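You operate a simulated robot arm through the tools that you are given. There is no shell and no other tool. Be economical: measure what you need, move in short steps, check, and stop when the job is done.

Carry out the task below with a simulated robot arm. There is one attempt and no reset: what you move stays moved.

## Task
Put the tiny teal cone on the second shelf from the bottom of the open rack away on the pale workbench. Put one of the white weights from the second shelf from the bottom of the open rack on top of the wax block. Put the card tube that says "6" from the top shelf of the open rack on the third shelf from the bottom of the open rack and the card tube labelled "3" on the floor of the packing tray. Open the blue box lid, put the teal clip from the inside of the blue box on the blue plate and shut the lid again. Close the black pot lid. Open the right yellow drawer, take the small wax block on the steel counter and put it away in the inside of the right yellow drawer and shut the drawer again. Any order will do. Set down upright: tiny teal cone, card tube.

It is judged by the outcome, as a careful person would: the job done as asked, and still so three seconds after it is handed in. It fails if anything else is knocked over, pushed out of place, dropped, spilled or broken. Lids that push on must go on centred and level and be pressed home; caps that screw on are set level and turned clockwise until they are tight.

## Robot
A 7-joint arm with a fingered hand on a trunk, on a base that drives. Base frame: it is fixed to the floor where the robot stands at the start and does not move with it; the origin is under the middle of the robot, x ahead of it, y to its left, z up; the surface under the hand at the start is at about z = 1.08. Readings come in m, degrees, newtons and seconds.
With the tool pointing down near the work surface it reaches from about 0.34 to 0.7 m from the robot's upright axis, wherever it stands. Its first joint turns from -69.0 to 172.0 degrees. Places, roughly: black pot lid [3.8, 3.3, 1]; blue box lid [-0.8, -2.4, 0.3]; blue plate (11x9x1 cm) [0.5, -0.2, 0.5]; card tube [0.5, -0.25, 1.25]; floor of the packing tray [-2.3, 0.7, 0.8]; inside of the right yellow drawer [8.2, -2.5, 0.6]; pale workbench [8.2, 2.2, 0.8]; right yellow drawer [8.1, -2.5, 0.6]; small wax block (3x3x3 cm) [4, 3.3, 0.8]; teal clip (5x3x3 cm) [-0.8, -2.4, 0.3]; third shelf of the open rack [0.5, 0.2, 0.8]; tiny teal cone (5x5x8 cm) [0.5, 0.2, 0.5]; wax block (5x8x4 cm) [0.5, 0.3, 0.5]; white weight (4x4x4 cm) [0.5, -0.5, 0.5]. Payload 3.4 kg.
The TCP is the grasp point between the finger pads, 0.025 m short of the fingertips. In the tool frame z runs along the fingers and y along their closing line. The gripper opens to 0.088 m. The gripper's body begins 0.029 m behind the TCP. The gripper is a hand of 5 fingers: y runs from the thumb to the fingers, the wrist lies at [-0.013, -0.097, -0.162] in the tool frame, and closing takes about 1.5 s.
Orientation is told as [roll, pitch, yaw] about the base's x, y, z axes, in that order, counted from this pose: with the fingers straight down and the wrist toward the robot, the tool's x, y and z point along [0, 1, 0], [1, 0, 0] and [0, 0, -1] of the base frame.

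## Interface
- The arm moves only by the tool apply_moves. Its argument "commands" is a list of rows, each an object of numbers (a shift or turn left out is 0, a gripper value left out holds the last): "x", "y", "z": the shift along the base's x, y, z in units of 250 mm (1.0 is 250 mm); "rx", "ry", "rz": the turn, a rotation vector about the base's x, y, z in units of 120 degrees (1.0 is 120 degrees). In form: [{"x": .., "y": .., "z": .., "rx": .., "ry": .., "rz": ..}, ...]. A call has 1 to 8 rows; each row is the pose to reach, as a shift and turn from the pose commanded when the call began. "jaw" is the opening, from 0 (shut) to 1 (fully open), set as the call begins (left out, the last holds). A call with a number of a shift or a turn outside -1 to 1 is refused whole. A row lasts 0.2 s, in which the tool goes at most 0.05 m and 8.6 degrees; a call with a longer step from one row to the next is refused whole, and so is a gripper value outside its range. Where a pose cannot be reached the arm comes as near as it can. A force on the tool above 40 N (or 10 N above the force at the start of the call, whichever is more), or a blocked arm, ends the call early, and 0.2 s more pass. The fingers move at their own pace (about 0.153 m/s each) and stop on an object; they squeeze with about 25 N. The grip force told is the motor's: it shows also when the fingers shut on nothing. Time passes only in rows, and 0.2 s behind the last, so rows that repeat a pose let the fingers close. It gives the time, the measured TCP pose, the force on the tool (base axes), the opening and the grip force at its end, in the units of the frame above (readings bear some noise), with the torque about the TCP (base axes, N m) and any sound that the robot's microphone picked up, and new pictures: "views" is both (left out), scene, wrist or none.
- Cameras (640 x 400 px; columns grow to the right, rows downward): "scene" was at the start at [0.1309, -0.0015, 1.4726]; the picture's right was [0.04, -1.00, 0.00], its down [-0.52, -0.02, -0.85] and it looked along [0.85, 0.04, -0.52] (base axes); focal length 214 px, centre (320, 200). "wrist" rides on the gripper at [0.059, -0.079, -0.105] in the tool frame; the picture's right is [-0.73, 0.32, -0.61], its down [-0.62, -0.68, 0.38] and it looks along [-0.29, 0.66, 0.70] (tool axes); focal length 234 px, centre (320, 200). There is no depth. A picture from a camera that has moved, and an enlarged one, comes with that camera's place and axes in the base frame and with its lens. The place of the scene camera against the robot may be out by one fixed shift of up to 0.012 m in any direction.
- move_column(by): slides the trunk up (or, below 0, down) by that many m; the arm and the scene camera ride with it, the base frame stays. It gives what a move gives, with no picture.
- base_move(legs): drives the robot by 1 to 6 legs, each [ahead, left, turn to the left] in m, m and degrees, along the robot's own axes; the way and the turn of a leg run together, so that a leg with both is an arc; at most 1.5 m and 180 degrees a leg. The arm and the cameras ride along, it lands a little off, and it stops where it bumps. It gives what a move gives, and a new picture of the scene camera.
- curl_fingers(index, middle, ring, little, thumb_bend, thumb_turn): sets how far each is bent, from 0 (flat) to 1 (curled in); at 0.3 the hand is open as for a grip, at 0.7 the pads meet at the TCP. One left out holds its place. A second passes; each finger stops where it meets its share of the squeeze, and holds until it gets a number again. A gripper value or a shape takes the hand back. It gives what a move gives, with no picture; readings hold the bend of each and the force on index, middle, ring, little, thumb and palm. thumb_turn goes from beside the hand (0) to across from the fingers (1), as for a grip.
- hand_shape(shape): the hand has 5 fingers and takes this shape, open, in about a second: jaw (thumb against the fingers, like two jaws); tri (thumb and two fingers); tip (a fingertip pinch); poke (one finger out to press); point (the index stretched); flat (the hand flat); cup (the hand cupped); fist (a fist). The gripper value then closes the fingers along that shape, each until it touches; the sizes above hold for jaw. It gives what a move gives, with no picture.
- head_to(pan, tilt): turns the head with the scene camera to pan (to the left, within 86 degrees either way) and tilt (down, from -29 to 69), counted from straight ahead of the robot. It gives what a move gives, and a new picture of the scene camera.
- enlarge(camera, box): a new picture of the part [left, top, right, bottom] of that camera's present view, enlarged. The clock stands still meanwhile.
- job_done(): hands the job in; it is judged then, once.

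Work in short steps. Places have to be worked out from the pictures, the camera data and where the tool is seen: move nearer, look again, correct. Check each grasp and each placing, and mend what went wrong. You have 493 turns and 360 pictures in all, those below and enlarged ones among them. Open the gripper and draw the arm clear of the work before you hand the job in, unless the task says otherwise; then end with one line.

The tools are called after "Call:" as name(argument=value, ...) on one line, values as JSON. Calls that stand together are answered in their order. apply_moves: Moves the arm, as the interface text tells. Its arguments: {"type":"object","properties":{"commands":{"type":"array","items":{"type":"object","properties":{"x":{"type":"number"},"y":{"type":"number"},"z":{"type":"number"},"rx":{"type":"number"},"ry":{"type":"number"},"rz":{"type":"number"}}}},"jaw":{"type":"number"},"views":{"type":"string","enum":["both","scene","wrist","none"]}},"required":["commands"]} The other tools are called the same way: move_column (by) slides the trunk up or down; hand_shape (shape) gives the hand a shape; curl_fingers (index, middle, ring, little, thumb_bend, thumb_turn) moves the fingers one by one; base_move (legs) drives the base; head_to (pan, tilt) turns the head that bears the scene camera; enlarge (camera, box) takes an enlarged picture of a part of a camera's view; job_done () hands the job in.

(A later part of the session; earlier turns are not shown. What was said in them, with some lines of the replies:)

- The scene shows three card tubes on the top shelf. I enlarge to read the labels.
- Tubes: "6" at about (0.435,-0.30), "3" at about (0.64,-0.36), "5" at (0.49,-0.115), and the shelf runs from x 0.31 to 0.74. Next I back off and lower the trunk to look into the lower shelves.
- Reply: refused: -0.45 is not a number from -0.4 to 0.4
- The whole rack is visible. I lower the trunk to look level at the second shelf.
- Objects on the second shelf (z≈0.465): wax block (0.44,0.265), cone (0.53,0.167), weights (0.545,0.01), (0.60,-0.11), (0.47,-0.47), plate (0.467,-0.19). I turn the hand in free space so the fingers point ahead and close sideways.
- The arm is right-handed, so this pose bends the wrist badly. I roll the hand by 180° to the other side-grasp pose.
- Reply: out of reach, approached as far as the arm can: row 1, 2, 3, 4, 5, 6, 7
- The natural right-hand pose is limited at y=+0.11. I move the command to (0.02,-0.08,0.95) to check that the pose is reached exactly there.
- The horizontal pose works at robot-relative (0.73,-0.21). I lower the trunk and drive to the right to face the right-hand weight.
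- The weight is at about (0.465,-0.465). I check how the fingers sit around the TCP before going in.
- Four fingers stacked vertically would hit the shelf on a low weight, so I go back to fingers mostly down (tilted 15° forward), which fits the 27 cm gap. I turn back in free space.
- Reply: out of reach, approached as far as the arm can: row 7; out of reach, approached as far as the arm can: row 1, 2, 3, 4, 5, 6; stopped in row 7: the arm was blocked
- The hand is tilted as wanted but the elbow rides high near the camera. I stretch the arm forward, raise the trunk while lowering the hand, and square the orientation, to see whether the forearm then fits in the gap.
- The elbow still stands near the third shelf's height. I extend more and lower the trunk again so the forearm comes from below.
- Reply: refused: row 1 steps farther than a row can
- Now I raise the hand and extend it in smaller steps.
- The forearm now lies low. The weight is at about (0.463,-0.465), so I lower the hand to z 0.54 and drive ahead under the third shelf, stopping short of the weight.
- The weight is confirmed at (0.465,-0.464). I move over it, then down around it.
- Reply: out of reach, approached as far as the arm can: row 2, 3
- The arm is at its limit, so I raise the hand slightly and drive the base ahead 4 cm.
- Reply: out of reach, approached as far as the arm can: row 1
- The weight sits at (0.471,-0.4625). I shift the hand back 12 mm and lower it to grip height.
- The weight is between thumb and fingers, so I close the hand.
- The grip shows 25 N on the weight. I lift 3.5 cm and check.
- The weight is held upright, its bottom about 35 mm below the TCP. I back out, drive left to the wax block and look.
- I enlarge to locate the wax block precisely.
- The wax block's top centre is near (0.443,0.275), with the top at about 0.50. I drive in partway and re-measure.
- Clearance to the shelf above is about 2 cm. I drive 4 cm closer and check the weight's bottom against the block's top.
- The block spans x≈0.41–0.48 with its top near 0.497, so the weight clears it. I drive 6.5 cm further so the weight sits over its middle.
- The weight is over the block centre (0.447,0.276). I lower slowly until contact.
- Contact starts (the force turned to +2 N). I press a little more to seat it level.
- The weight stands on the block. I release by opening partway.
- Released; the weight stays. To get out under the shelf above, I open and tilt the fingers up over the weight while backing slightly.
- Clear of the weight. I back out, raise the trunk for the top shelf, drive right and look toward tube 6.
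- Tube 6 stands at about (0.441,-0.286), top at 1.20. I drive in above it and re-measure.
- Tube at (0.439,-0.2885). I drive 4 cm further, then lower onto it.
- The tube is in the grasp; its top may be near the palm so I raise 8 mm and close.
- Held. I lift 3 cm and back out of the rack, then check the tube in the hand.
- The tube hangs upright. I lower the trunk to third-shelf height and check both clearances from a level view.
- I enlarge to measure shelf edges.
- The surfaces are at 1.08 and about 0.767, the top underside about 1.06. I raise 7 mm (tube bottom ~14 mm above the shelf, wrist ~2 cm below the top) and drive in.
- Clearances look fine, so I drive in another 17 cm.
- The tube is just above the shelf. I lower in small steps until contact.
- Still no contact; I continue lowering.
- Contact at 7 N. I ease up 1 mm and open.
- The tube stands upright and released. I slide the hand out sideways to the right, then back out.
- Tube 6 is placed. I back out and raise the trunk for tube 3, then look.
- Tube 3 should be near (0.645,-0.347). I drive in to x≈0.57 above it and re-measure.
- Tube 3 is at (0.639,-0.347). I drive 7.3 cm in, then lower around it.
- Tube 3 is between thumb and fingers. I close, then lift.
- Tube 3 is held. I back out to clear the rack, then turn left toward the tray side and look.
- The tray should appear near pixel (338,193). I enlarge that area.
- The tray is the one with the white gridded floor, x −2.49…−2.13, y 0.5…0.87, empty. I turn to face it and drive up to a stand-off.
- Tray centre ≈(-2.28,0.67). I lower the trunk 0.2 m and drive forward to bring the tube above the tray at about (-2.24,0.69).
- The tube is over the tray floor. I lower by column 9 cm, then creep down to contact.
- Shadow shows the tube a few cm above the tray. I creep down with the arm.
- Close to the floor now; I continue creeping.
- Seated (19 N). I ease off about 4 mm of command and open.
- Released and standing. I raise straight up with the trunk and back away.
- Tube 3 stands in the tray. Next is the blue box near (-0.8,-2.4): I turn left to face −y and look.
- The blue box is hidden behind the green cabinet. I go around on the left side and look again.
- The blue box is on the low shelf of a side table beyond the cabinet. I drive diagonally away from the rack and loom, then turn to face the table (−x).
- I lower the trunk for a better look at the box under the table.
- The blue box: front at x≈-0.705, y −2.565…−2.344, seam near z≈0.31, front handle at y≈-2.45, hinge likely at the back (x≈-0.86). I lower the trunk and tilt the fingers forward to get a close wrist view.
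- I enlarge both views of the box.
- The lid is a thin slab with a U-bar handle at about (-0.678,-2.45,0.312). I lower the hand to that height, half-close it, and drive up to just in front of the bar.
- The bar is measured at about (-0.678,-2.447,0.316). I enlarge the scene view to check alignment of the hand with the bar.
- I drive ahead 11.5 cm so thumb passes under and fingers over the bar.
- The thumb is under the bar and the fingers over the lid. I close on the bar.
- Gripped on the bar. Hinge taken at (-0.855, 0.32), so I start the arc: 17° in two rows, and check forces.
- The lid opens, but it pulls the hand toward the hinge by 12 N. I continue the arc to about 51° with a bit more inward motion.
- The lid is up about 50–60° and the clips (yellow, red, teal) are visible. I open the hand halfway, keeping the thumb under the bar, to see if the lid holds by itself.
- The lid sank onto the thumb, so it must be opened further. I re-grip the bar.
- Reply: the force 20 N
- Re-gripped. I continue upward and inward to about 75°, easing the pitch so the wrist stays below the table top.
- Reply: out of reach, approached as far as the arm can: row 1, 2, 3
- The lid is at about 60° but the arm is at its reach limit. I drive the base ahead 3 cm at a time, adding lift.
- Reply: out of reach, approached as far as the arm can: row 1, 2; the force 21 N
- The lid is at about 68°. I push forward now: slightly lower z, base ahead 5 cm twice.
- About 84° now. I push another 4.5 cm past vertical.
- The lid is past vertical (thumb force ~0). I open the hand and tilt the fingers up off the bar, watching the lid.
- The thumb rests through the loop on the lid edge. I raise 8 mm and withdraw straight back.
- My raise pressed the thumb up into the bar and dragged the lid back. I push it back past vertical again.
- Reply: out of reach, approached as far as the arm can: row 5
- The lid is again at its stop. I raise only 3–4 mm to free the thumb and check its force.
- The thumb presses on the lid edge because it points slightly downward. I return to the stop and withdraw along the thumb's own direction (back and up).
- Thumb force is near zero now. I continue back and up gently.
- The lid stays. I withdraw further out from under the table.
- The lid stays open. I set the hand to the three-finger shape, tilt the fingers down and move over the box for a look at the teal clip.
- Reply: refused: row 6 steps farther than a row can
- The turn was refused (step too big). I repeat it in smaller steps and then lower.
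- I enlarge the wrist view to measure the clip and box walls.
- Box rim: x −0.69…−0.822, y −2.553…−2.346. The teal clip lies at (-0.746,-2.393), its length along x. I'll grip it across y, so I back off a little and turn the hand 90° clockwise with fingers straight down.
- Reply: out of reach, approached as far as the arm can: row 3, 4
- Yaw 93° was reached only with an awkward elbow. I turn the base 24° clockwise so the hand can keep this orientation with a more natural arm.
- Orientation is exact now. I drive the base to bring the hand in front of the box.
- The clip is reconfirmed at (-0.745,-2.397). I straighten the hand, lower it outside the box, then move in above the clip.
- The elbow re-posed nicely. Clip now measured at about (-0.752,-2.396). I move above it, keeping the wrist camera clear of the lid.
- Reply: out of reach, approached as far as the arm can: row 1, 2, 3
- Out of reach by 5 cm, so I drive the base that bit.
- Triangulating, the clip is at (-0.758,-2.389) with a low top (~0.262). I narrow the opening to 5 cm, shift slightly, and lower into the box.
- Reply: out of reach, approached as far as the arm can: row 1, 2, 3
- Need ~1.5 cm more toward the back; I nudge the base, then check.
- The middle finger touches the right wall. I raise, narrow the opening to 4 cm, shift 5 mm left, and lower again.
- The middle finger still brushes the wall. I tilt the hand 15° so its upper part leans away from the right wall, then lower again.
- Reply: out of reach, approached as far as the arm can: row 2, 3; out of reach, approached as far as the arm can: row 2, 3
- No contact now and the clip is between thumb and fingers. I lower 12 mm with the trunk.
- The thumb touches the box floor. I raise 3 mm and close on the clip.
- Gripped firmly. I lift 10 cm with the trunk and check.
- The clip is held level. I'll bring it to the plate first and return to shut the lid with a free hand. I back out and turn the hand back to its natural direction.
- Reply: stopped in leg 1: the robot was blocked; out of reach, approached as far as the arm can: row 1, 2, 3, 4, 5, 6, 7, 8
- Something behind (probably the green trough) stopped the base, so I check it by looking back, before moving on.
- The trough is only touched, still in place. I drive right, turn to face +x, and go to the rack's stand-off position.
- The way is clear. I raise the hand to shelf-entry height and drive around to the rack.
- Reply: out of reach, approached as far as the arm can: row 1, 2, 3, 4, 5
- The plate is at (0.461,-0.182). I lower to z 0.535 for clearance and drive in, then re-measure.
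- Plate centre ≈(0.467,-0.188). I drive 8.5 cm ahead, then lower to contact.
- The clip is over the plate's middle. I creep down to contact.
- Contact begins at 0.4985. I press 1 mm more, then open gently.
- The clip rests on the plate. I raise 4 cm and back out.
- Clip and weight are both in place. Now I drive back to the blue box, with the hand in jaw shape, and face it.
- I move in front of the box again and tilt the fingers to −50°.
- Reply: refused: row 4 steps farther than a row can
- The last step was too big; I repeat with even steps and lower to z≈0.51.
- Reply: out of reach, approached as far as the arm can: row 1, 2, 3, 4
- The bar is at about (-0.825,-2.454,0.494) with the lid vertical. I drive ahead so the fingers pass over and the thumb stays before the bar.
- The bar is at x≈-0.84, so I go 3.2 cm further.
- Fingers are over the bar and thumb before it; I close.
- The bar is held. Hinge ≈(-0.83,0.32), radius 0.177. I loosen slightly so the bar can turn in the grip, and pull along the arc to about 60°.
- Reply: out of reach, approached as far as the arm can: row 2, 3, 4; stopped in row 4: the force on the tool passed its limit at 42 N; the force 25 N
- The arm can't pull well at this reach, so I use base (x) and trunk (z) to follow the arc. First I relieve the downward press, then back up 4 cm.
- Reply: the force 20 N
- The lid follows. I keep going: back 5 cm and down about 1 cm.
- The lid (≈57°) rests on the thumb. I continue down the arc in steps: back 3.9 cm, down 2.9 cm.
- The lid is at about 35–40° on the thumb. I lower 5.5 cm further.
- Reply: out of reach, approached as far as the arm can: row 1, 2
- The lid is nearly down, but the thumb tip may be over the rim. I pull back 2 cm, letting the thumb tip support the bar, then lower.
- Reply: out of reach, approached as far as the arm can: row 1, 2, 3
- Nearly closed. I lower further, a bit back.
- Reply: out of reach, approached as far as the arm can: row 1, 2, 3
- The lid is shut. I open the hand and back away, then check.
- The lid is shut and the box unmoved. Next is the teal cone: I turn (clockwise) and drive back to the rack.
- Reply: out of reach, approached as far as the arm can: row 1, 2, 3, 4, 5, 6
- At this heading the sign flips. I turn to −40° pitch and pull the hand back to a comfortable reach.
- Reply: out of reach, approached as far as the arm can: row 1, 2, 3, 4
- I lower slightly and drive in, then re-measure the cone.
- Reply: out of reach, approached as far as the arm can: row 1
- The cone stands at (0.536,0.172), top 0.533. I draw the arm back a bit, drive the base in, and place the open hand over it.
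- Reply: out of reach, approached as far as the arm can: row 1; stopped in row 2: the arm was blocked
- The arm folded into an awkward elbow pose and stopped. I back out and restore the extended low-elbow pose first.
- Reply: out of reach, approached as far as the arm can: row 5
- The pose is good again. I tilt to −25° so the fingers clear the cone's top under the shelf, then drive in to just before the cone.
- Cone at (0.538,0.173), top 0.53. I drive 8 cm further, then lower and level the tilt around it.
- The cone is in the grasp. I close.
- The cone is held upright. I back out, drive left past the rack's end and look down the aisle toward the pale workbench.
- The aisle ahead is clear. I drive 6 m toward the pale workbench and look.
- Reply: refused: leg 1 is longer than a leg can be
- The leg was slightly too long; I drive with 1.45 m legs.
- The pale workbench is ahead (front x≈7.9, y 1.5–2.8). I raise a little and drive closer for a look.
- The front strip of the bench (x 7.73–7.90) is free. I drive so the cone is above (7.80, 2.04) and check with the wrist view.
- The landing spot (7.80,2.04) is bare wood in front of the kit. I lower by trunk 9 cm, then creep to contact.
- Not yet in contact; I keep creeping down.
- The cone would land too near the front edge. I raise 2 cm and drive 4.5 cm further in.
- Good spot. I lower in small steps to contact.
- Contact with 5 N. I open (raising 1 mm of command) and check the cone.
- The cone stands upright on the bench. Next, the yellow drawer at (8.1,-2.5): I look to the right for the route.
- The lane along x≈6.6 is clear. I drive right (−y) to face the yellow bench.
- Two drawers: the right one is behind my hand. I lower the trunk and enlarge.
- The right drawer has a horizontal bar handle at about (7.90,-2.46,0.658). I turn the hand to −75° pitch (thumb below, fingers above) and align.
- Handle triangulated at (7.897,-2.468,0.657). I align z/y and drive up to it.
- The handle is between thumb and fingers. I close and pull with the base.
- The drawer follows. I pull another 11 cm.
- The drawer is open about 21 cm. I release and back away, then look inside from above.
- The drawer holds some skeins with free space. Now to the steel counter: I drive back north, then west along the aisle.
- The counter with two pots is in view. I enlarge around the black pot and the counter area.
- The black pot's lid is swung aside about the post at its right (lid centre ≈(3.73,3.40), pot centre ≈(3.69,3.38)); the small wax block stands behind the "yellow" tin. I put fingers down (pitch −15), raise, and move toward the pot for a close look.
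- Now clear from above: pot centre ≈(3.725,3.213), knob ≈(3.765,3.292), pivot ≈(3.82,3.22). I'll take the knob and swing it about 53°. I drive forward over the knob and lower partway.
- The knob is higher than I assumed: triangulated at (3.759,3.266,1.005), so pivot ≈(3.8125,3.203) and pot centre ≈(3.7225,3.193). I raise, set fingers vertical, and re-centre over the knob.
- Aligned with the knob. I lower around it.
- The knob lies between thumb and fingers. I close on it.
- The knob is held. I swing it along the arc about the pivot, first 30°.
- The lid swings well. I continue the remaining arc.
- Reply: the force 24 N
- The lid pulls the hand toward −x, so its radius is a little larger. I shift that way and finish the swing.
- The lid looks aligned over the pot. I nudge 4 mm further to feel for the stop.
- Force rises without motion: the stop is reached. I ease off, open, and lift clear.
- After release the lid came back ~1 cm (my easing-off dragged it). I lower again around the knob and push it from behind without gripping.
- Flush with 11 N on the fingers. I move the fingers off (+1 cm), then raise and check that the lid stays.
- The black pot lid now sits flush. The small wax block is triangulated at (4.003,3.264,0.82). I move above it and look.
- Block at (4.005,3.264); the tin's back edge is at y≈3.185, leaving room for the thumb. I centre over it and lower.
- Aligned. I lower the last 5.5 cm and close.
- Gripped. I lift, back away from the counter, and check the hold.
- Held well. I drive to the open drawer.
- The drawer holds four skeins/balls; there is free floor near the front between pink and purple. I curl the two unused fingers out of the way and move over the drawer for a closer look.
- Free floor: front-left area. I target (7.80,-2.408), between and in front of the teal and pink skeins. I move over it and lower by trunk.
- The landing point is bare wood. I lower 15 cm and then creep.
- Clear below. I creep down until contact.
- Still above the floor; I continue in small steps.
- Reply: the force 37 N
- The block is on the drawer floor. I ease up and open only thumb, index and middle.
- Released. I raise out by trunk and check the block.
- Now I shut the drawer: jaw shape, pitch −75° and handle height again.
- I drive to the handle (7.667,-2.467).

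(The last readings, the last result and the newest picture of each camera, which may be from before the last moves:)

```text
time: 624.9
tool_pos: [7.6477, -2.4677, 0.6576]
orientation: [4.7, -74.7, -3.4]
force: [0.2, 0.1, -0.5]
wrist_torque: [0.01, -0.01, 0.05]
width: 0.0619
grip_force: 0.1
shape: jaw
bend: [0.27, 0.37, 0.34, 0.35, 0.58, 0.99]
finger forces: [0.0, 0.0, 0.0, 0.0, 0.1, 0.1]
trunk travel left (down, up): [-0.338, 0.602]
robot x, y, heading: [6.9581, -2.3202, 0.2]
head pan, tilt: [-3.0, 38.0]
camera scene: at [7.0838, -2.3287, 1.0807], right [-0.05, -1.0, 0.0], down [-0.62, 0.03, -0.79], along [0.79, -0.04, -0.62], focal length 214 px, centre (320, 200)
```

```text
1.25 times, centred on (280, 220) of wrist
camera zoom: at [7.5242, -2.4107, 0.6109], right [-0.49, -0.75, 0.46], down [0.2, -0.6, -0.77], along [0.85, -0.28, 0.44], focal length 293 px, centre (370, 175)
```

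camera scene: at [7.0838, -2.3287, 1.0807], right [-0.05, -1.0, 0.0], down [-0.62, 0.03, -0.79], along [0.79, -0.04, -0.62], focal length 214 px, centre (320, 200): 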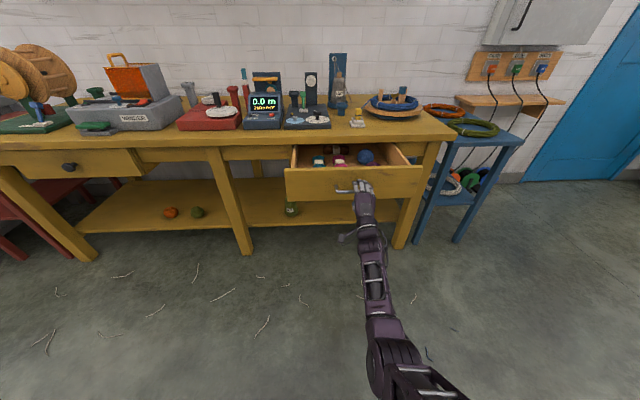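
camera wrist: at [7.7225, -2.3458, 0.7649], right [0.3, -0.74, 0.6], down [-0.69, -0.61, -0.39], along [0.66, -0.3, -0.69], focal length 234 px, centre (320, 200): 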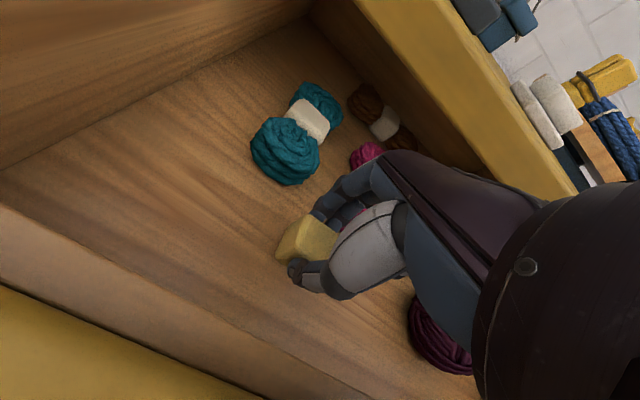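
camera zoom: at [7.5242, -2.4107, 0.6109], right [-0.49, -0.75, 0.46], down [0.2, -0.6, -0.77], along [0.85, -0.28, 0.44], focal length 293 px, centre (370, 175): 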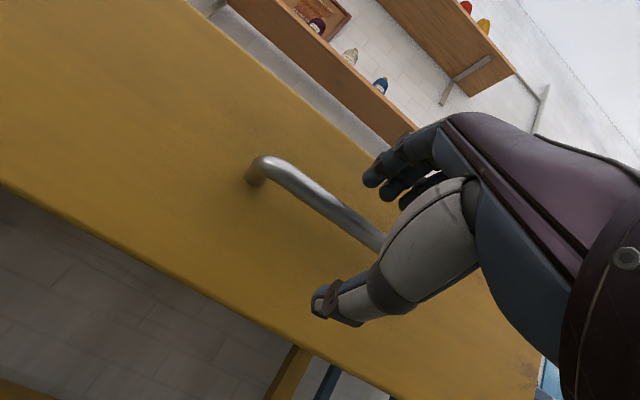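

I go 1.8 cm further, close on the handle, and push with the base.

Call:
base_move(legs=[[0.018, 0, 0]])

Call:
apply_moves(commands=[{"x": 0}, {"x": 0}, {"x": 0}, {"x": 0}, {"x": 0}, {"x": 0}, {"x": 0}], jaw=0, views="none")

Call:
base_move(legs=[[0.17, 0, 0]])

Call:
enlarge(camera="scene", box=[260, 120, 440, 240])

```text
time: 625.7
tool_pos: [7.6666, -2.4677, 0.6571]
orientation: [4.7, -74.8, -3.2]
force: [-0.4, -0.1, -0.5]
wrist_torque: [0.06, -0.02, 0.01]
width: 0.0616
grip_force: 0.1
shape: jaw
bend: [0.27, 0.37, 0.34, 0.35, 0.58, 0.99]
finger forces: [0.0, 0.0, 0.0, 0.0, 0.0, 0.0]
trunk travel left (down, up): [-0.338, 0.602]
robot x, y, heading: [6.9778, -2.3173, 0.2]
head pan, tilt: [-3.0, 38.0]
camera scene: at [7.1019, -2.3286, 1.0807], right [-0.05, -1.0, 0.0], down [-0.62, 0.03, -0.79], along [0.79, -0.04, -0.62], focal length 214 px, centre (320, 200)
```

scene: 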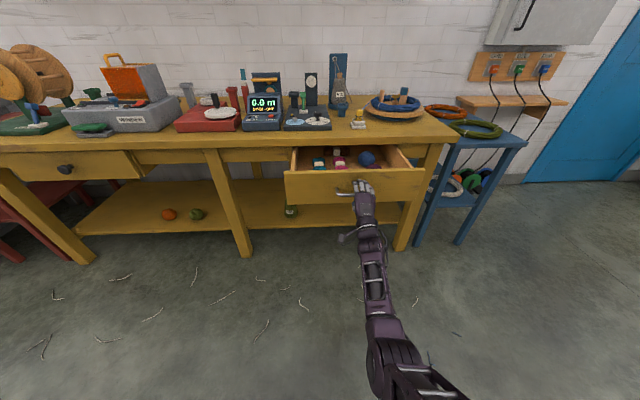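

```text
time: 627.3
tool_pos: [7.6664, -2.4676, 0.6575]
orientation: [4.6, -74.5, -3.3]
force: [-0.4, 0.2, -4.0]
wrist_torque: [-0.1, -0.02, 0.03]
width: 0.0
grip_force: 25.2
shape: jaw
bend: [0.7, 0.7, 0.7, 0.66, 0.72, 1.0]
finger forces: [3.6, 0.2, 1.9, 1.9, 24.6, 0.0]
trunk travel left (down, up): [-0.338, 0.602]
robot x, y, heading: [6.972, -2.3223, 0.3]
head pan, tilt: [-3.0, 38.0]
```

```text
time: 628.7
tool_pos: [7.8369, -2.4677, 0.6569]
orientation: [4.6, -74.6, -3.4]
force: [0.3, 1.1, -5.4]
wrist_torque: [-0.11, 0.05, 0.05]
width: 0.0
grip_force: 24.9
shape: jaw
bend: [0.7, 0.7, 0.7, 0.67, 0.73, 1.0]
finger forces: [2.5, 0.0, 2.0, 1.7, 24.7, 0.1]
trunk travel left (down, up): [-0.338, 0.602]
robot x, y, heading: [7.1408, -2.3172, 0.2]
head pan, tilt: [-3.0, 38.0]
camera scene: at [7.2721, -2.3283, 1.0806], right [-0.05, -1.0, 0.0], down [-0.62, 0.03, -0.79], along [0.79, -0.04, -0.62], focal length 214 px, centre (320, 200)
```

scene: 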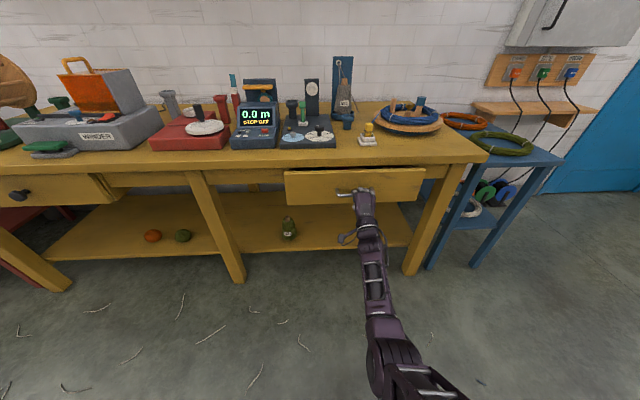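

```text
3.33 times, centred on (350, 180) of scene
camera zoom: at [7.2721, -2.3283, 1.0806], right [-0.05, -1.0, 0.0], down [-0.62, 0.03, -0.79], along [0.79, -0.04, -0.62], focal length 715 px, centre (220, 267)
```

zoom: 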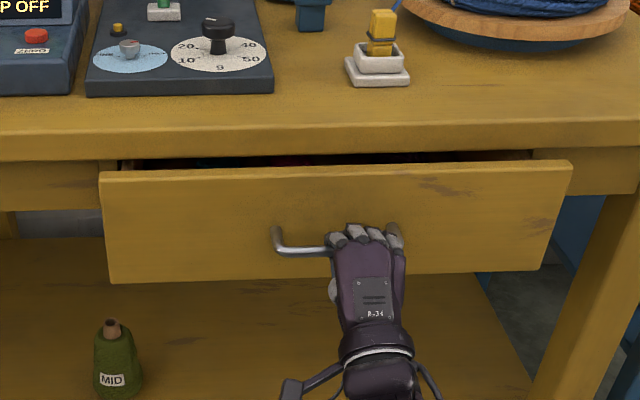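

About 4 cm left. I push on to the end.

Call:
base_move(legs=[[0.042, 0, 0]])

Call:
apply_moves(commands=[{"x": 0.02}, {"x": 0.03}], views="none")

Call:
enlarge(camera="scene", box=[260, 120, 440, 240])

```text
time: 629.6
tool_pos: [7.8791, -2.4676, 0.6553]
orientation: [4.7, -74.6, -3.3]
force: [-0.2, 0.4, -7.7]
wrist_torque: [-0.05, 0.01, 0.06]
width: 0.0002
grip_force: 25.0
shape: jaw
bend: [0.7, 0.7, 0.7, 0.7, 0.75, 1.0]
finger forces: [0.1, 0.0, 1.3, 1.3, 8.2, 0.0]
trunk travel left (down, up): [-0.338, 0.602]
robot x, y, heading: [7.1853, -2.3203, 0.2]
head pan, tilt: [-3.0, 38.0]
camera scene: at [7.3146, -2.3283, 1.0806], right [-0.05, -1.0, 0.0], down [-0.62, 0.03, -0.79], along [0.79, -0.04, -0.62], focal length 214 px, centre (320, 200)
```

scene: 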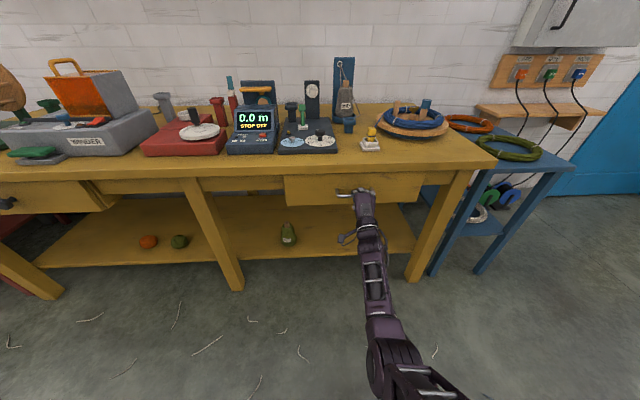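

```text
time: 630.2
tool_pos: [7.8863, -2.4675, 0.6557]
orientation: [4.8, -74.3, -3.4]
force: [-2.4, 0.7, -5.5]
wrist_torque: [0.0, 0.0, -0.01]
width: 0.0
grip_force: 24.7
shape: jaw
bend: [0.7, 0.7, 0.7, 0.7, 0.75, 1.0]
finger forces: [0.0, 0.0, 0.4, 0.3, 4.7, 0.1]
trunk travel left (down, up): [-0.338, 0.602]
robot x, y, heading: [7.1866, -2.3199, -0.0]
head pan, tilt: [-3.0, 38.0]
```

```text
3.33 times, centred on (350, 180) of scene
camera zoom: at [7.3139, -2.3283, 1.0807], right [-0.05, -1.0, 0.0], down [-0.62, 0.03, -0.79], along [0.79, -0.04, -0.62], focal length 715 px, centre (220, 267)
```

zoom: 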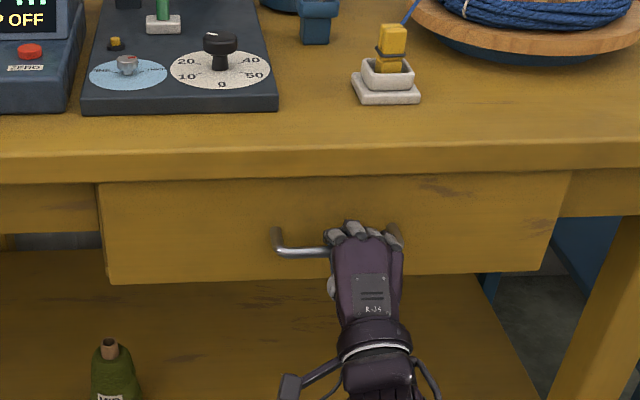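

It looks shut; I press a little more to feel the stop.

Call:
apply_moves(commands=[{"x": 0.03}, {"x": 0.06}, {"x": 0.08}], views="none")

Call:
enlarge(camera="scene", box=[260, 120, 440, 240])

```text
time: 630.8
tool_pos: [7.8942, -2.4669, 0.6587]
orientation: [4.8, -74.8, -3.5]
force: [-26.5, 2.0, 0.5]
wrist_torque: [0.03, 0.01, 0.01]
width: 0.0001
grip_force: 25.0
shape: jaw
bend: [0.71, 0.7, 0.7, 0.7, 0.75, 1.0]
finger forces: [0.0, 0.0, 0.1, 0.1, 5.3, 0.1]
trunk travel left (down, up): [-0.338, 0.602]
robot x, y, heading: [7.185, -2.3162, 0.0]
head pan, tilt: [-3.0, 38.0]
stopped in row 3: the force on the tool passed its limit at 60 N (the readings are from after the stop); the commanded pose is now the measured one
```

```text
3.33 times, centred on (350, 180) of scene
camera zoom: at [7.3084, -2.328, 1.0815], right [-0.05, -1.0, 0.0], down [-0.61, 0.03, -0.79], along [0.79, -0.04, -0.61], focal length 715 px, centre (220, 267)
```

zoom: 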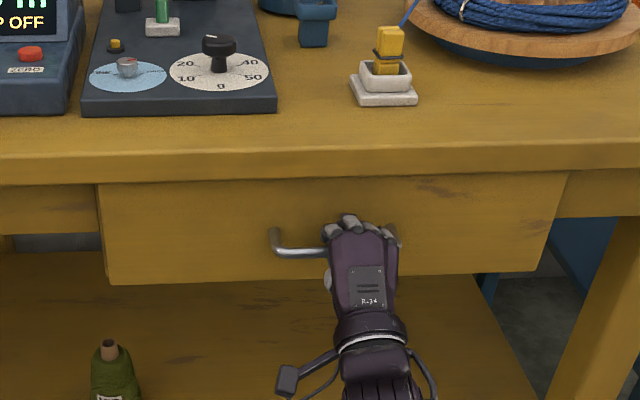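

Firm stop: fully shut. I open the hand, make sure it is free, and back away.

Call:
apply_moves(commands=[{"x": -0.03}, {"x": -0.03}, {"x": -0.03}, {"x": -0.03}, {"x": -0.03}], jaw=0.8, views="none")

Call:
base_move(legs=[[-0.4, 0, 0]])

Call:
enlarge(camera="scene", box=[240, 100, 420, 220])

```text
time: 632.0
tool_pos: [7.8867, -2.4685, 0.6553]
orientation: [4.9, -74.6, -3.5]
force: [-35.4, -0.8, -12.8]
wrist_torque: [0.11, -0.14, -0.27]
width: 0.0534
grip_force: 0.1
shape: jaw
bend: [0.75, 0.42, 0.39, 0.33, 0.49, 0.99]
finger forces: [16.3, 9.2, 9.9, 0.0, 0.0, 0.0]
trunk travel left (down, up): [-0.338, 0.602]
robot x, y, heading: [7.185, -2.3153, 0.3]
head pan, tilt: [-3.0, 38.0]
```

```text
time: 634.5
tool_pos: [7.4925, -2.4697, 0.655]
orientation: [4.7, -74.7, -3.4]
force: [-0.1, 0.9, 0.2]
wrist_torque: [-0.02, 0.0, -0.01]
width: 0.0702
grip_force: 0.1
shape: jaw
bend: [0.27, 0.34, 0.32, 0.33, 0.49, 0.99]
finger forces: [0.1, 0.1, 0.1, 0.0, 0.0, 0.0]
trunk travel left (down, up): [-0.338, 0.602]
robot x, y, heading: [6.7931, -2.3182, -0.0]
head pan, tilt: [-3.0, 38.0]
camera scene: at [6.9165, -2.3285, 1.0808], right [-0.05, -1.0, 0.0], down [-0.61, 0.03, -0.79], along [0.79, -0.04, -0.62], focal length 214 px, centre (320, 200)
```

scene: 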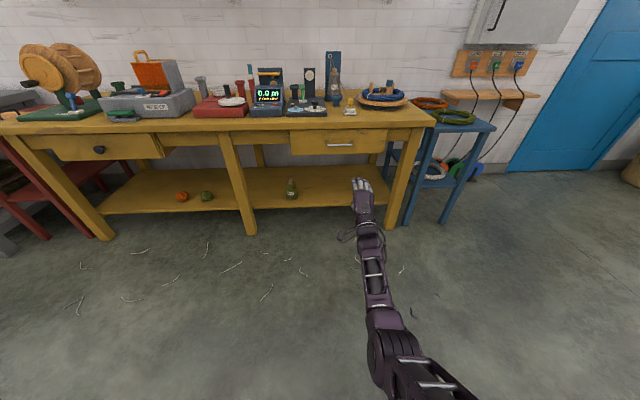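

```text
3.33 times, centred on (330, 160) of scene
camera zoom: at [6.9165, -2.3285, 1.0808], right [-0.05, -1.0, 0.0], down [-0.61, 0.03, -0.79], along [0.79, -0.04, -0.62], focal length 715 px, centre (287, 333)
```

zoom: 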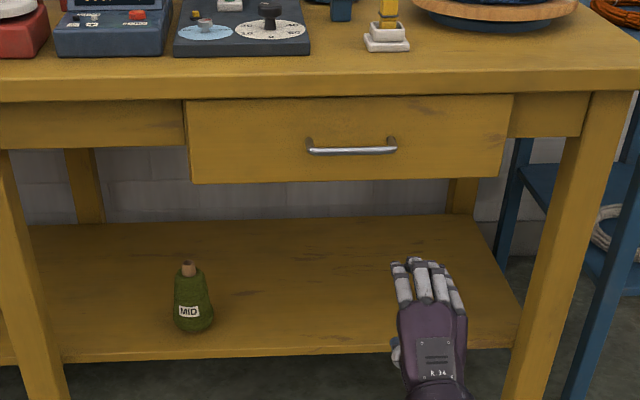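

To be sure the drawer is fully home, I replicate the earlier closed view (trunk/pan/tilt) and compare.

Call:
move_column(by=-0.142)

Call:
base_move(legs=[[0.08, 0.025, 0]])

Call:
head_to(pan=-5, tilt=25)

Call:
enlarge(camera="scene", box=[270, 110, 430, 230])

```text
time: 636.2
tool_pos: [7.4929, -2.4685, 0.5127]
orientation: [4.8, -74.6, -3.5]
force: [0.9, -0.4, -0.2]
wrist_torque: [-0.01, 0.01, 0.0]
width: 0.0703
grip_force: 0.0
shape: jaw
bend: [0.27, 0.34, 0.32, 0.33, 0.49, 0.99]
finger forces: [0.0, 0.0, 0.0, 0.0, 0.1, 0.1]
trunk travel left (down, up): [-0.196, 0.744]
robot x, y, heading: [6.7881, -2.3175, -0.1]
head pan, tilt: [-3.0, 38.0]
```

```text
time: 637.3
tool_pos: [7.5739, -2.444, 0.5121]
orientation: [4.7, -74.5, -3.6]
force: [-1.1, -0.3, 0.1]
wrist_torque: [-0.01, -0.02, 0.02]
width: 0.0701
grip_force: 0.0
shape: jaw
bend: [0.27, 0.34, 0.32, 0.33, 0.49, 0.99]
finger forces: [0.0, 0.0, 0.1, 0.0, 0.1, 0.0]
trunk travel left (down, up): [-0.196, 0.744]
robot x, y, heading: [6.8694, -2.294, 0.0]
head pan, tilt: [-3.0, 38.0]
camera scene: at [6.9972, -2.3036, 0.9388], right [-0.05, -1.0, 0.0], down [-0.61, 0.03, -0.79], along [0.79, -0.04, -0.62], focal length 214 px, centre (320, 200)
```

scene: 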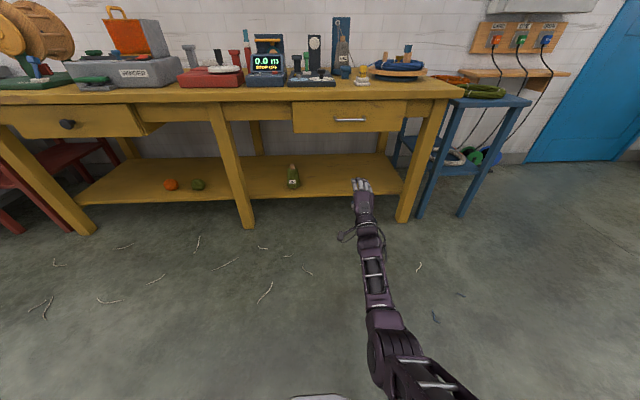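

```text
time: 638.0
tool_pos: [7.5737, -2.4435, 0.5132]
orientation: [4.7, -74.5, -3.5]
force: [-0.9, 0.2, -0.4]
wrist_torque: [0.01, 0.0, 0.0]
width: 0.0703
grip_force: 0.1
shape: jaw
bend: [0.27, 0.34, 0.32, 0.33, 0.49, 0.99]
finger forces: [0.0, 0.1, 0.0, 0.0, 0.0, 0.1]
trunk travel left (down, up): [-0.196, 0.744]
robot x, y, heading: [6.8675, -2.2882, -0.1]
head pan, tilt: [-5.0, 25.0]
camera scene: at [7.0028, -2.3071, 0.9591], right [-0.09, -1.0, 0.0], down [-0.42, 0.04, -0.91], along [0.9, -0.08, -0.42], focal length 214 px, centre (320, 200)
```

scene: 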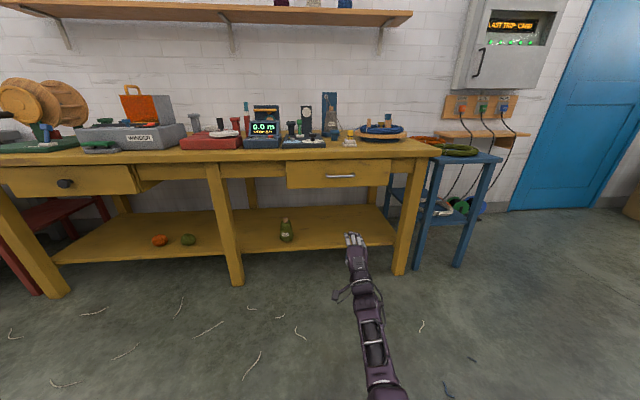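

```text
3.33 times, centred on (350, 170) of scene
camera zoom: at [7.0028, -2.3071, 0.9591], right [-0.09, -1.0, 0.0], down [-0.42, 0.04, -0.91], along [0.9, -0.08, -0.42], focal length 715 px, centre (220, 300)
```

zoom: 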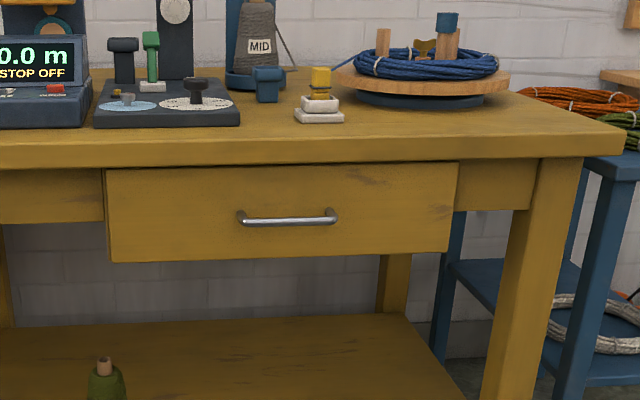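

The drawer looks exactly as it did when shut at the start. I back off with the hand fully open and then hand in.

Call:
base_move(legs=[[-0.4, 0, 0]])

Call:
apply_moves(commands=[{"x": 0}, {"x": 0}], jaw=1, views="none")

Call:
job_done()

```text
time: 640.5
tool_pos: [7.1691, -2.4429, 0.5125]
orientation: [4.7, -74.5, -3.4]
force: [0.3, 0.0, 0.5]
wrist_torque: [-0.03, 0.02, -0.01]
width: 0.0702
grip_force: 0.0
shape: jaw
bend: [0.27, 0.34, 0.32, 0.33, 0.49, 0.99]
finger forces: [0.0, 0.0, 0.0, 0.0, 0.0, 0.0]
trunk travel left (down, up): [-0.196, 0.744]
robot x, y, heading: [6.4669, -2.2957, 0.0]
head pan, tilt: [-5.0, 25.0]
camera scene: at [6.5975, -2.3067, 0.9591], right [-0.09, -1.0, 0.0], down [-0.42, 0.04, -0.91], along [0.9, -0.08, -0.42], focal length 214 px, centre (320, 200)
```

scene: 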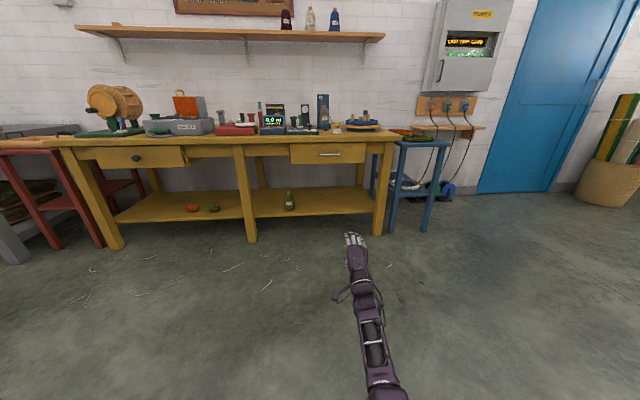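

```text
time: 641.1
tool_pos: [7.1695, -2.4434, 0.5124]
orientation: [4.7, -74.6, -3.4]
force: [0.4, -0.2, 0.2]
wrist_torque: [0.01, 0.0, 0.0]
width: 0.0878
grip_force: 0.1
shape: jaw
bend: [0.3, 0.3, 0.3, 0.3, 0.3, 0.98]
finger forces: [0.1, 0.1, 0.0, 0.0, 0.0, 0.0]
trunk travel left (down, up): [-0.196, 0.744]
robot x, y, heading: [6.4625, -2.2934, 0.3]
head pan, tilt: [-5.0, 25.0]
```

```text
The job is handed in.
```

All the parts of the task are done and the job is handed in; the base once bumped the green trough lightly while backing up, and the trough looked undisturbed afterwards.
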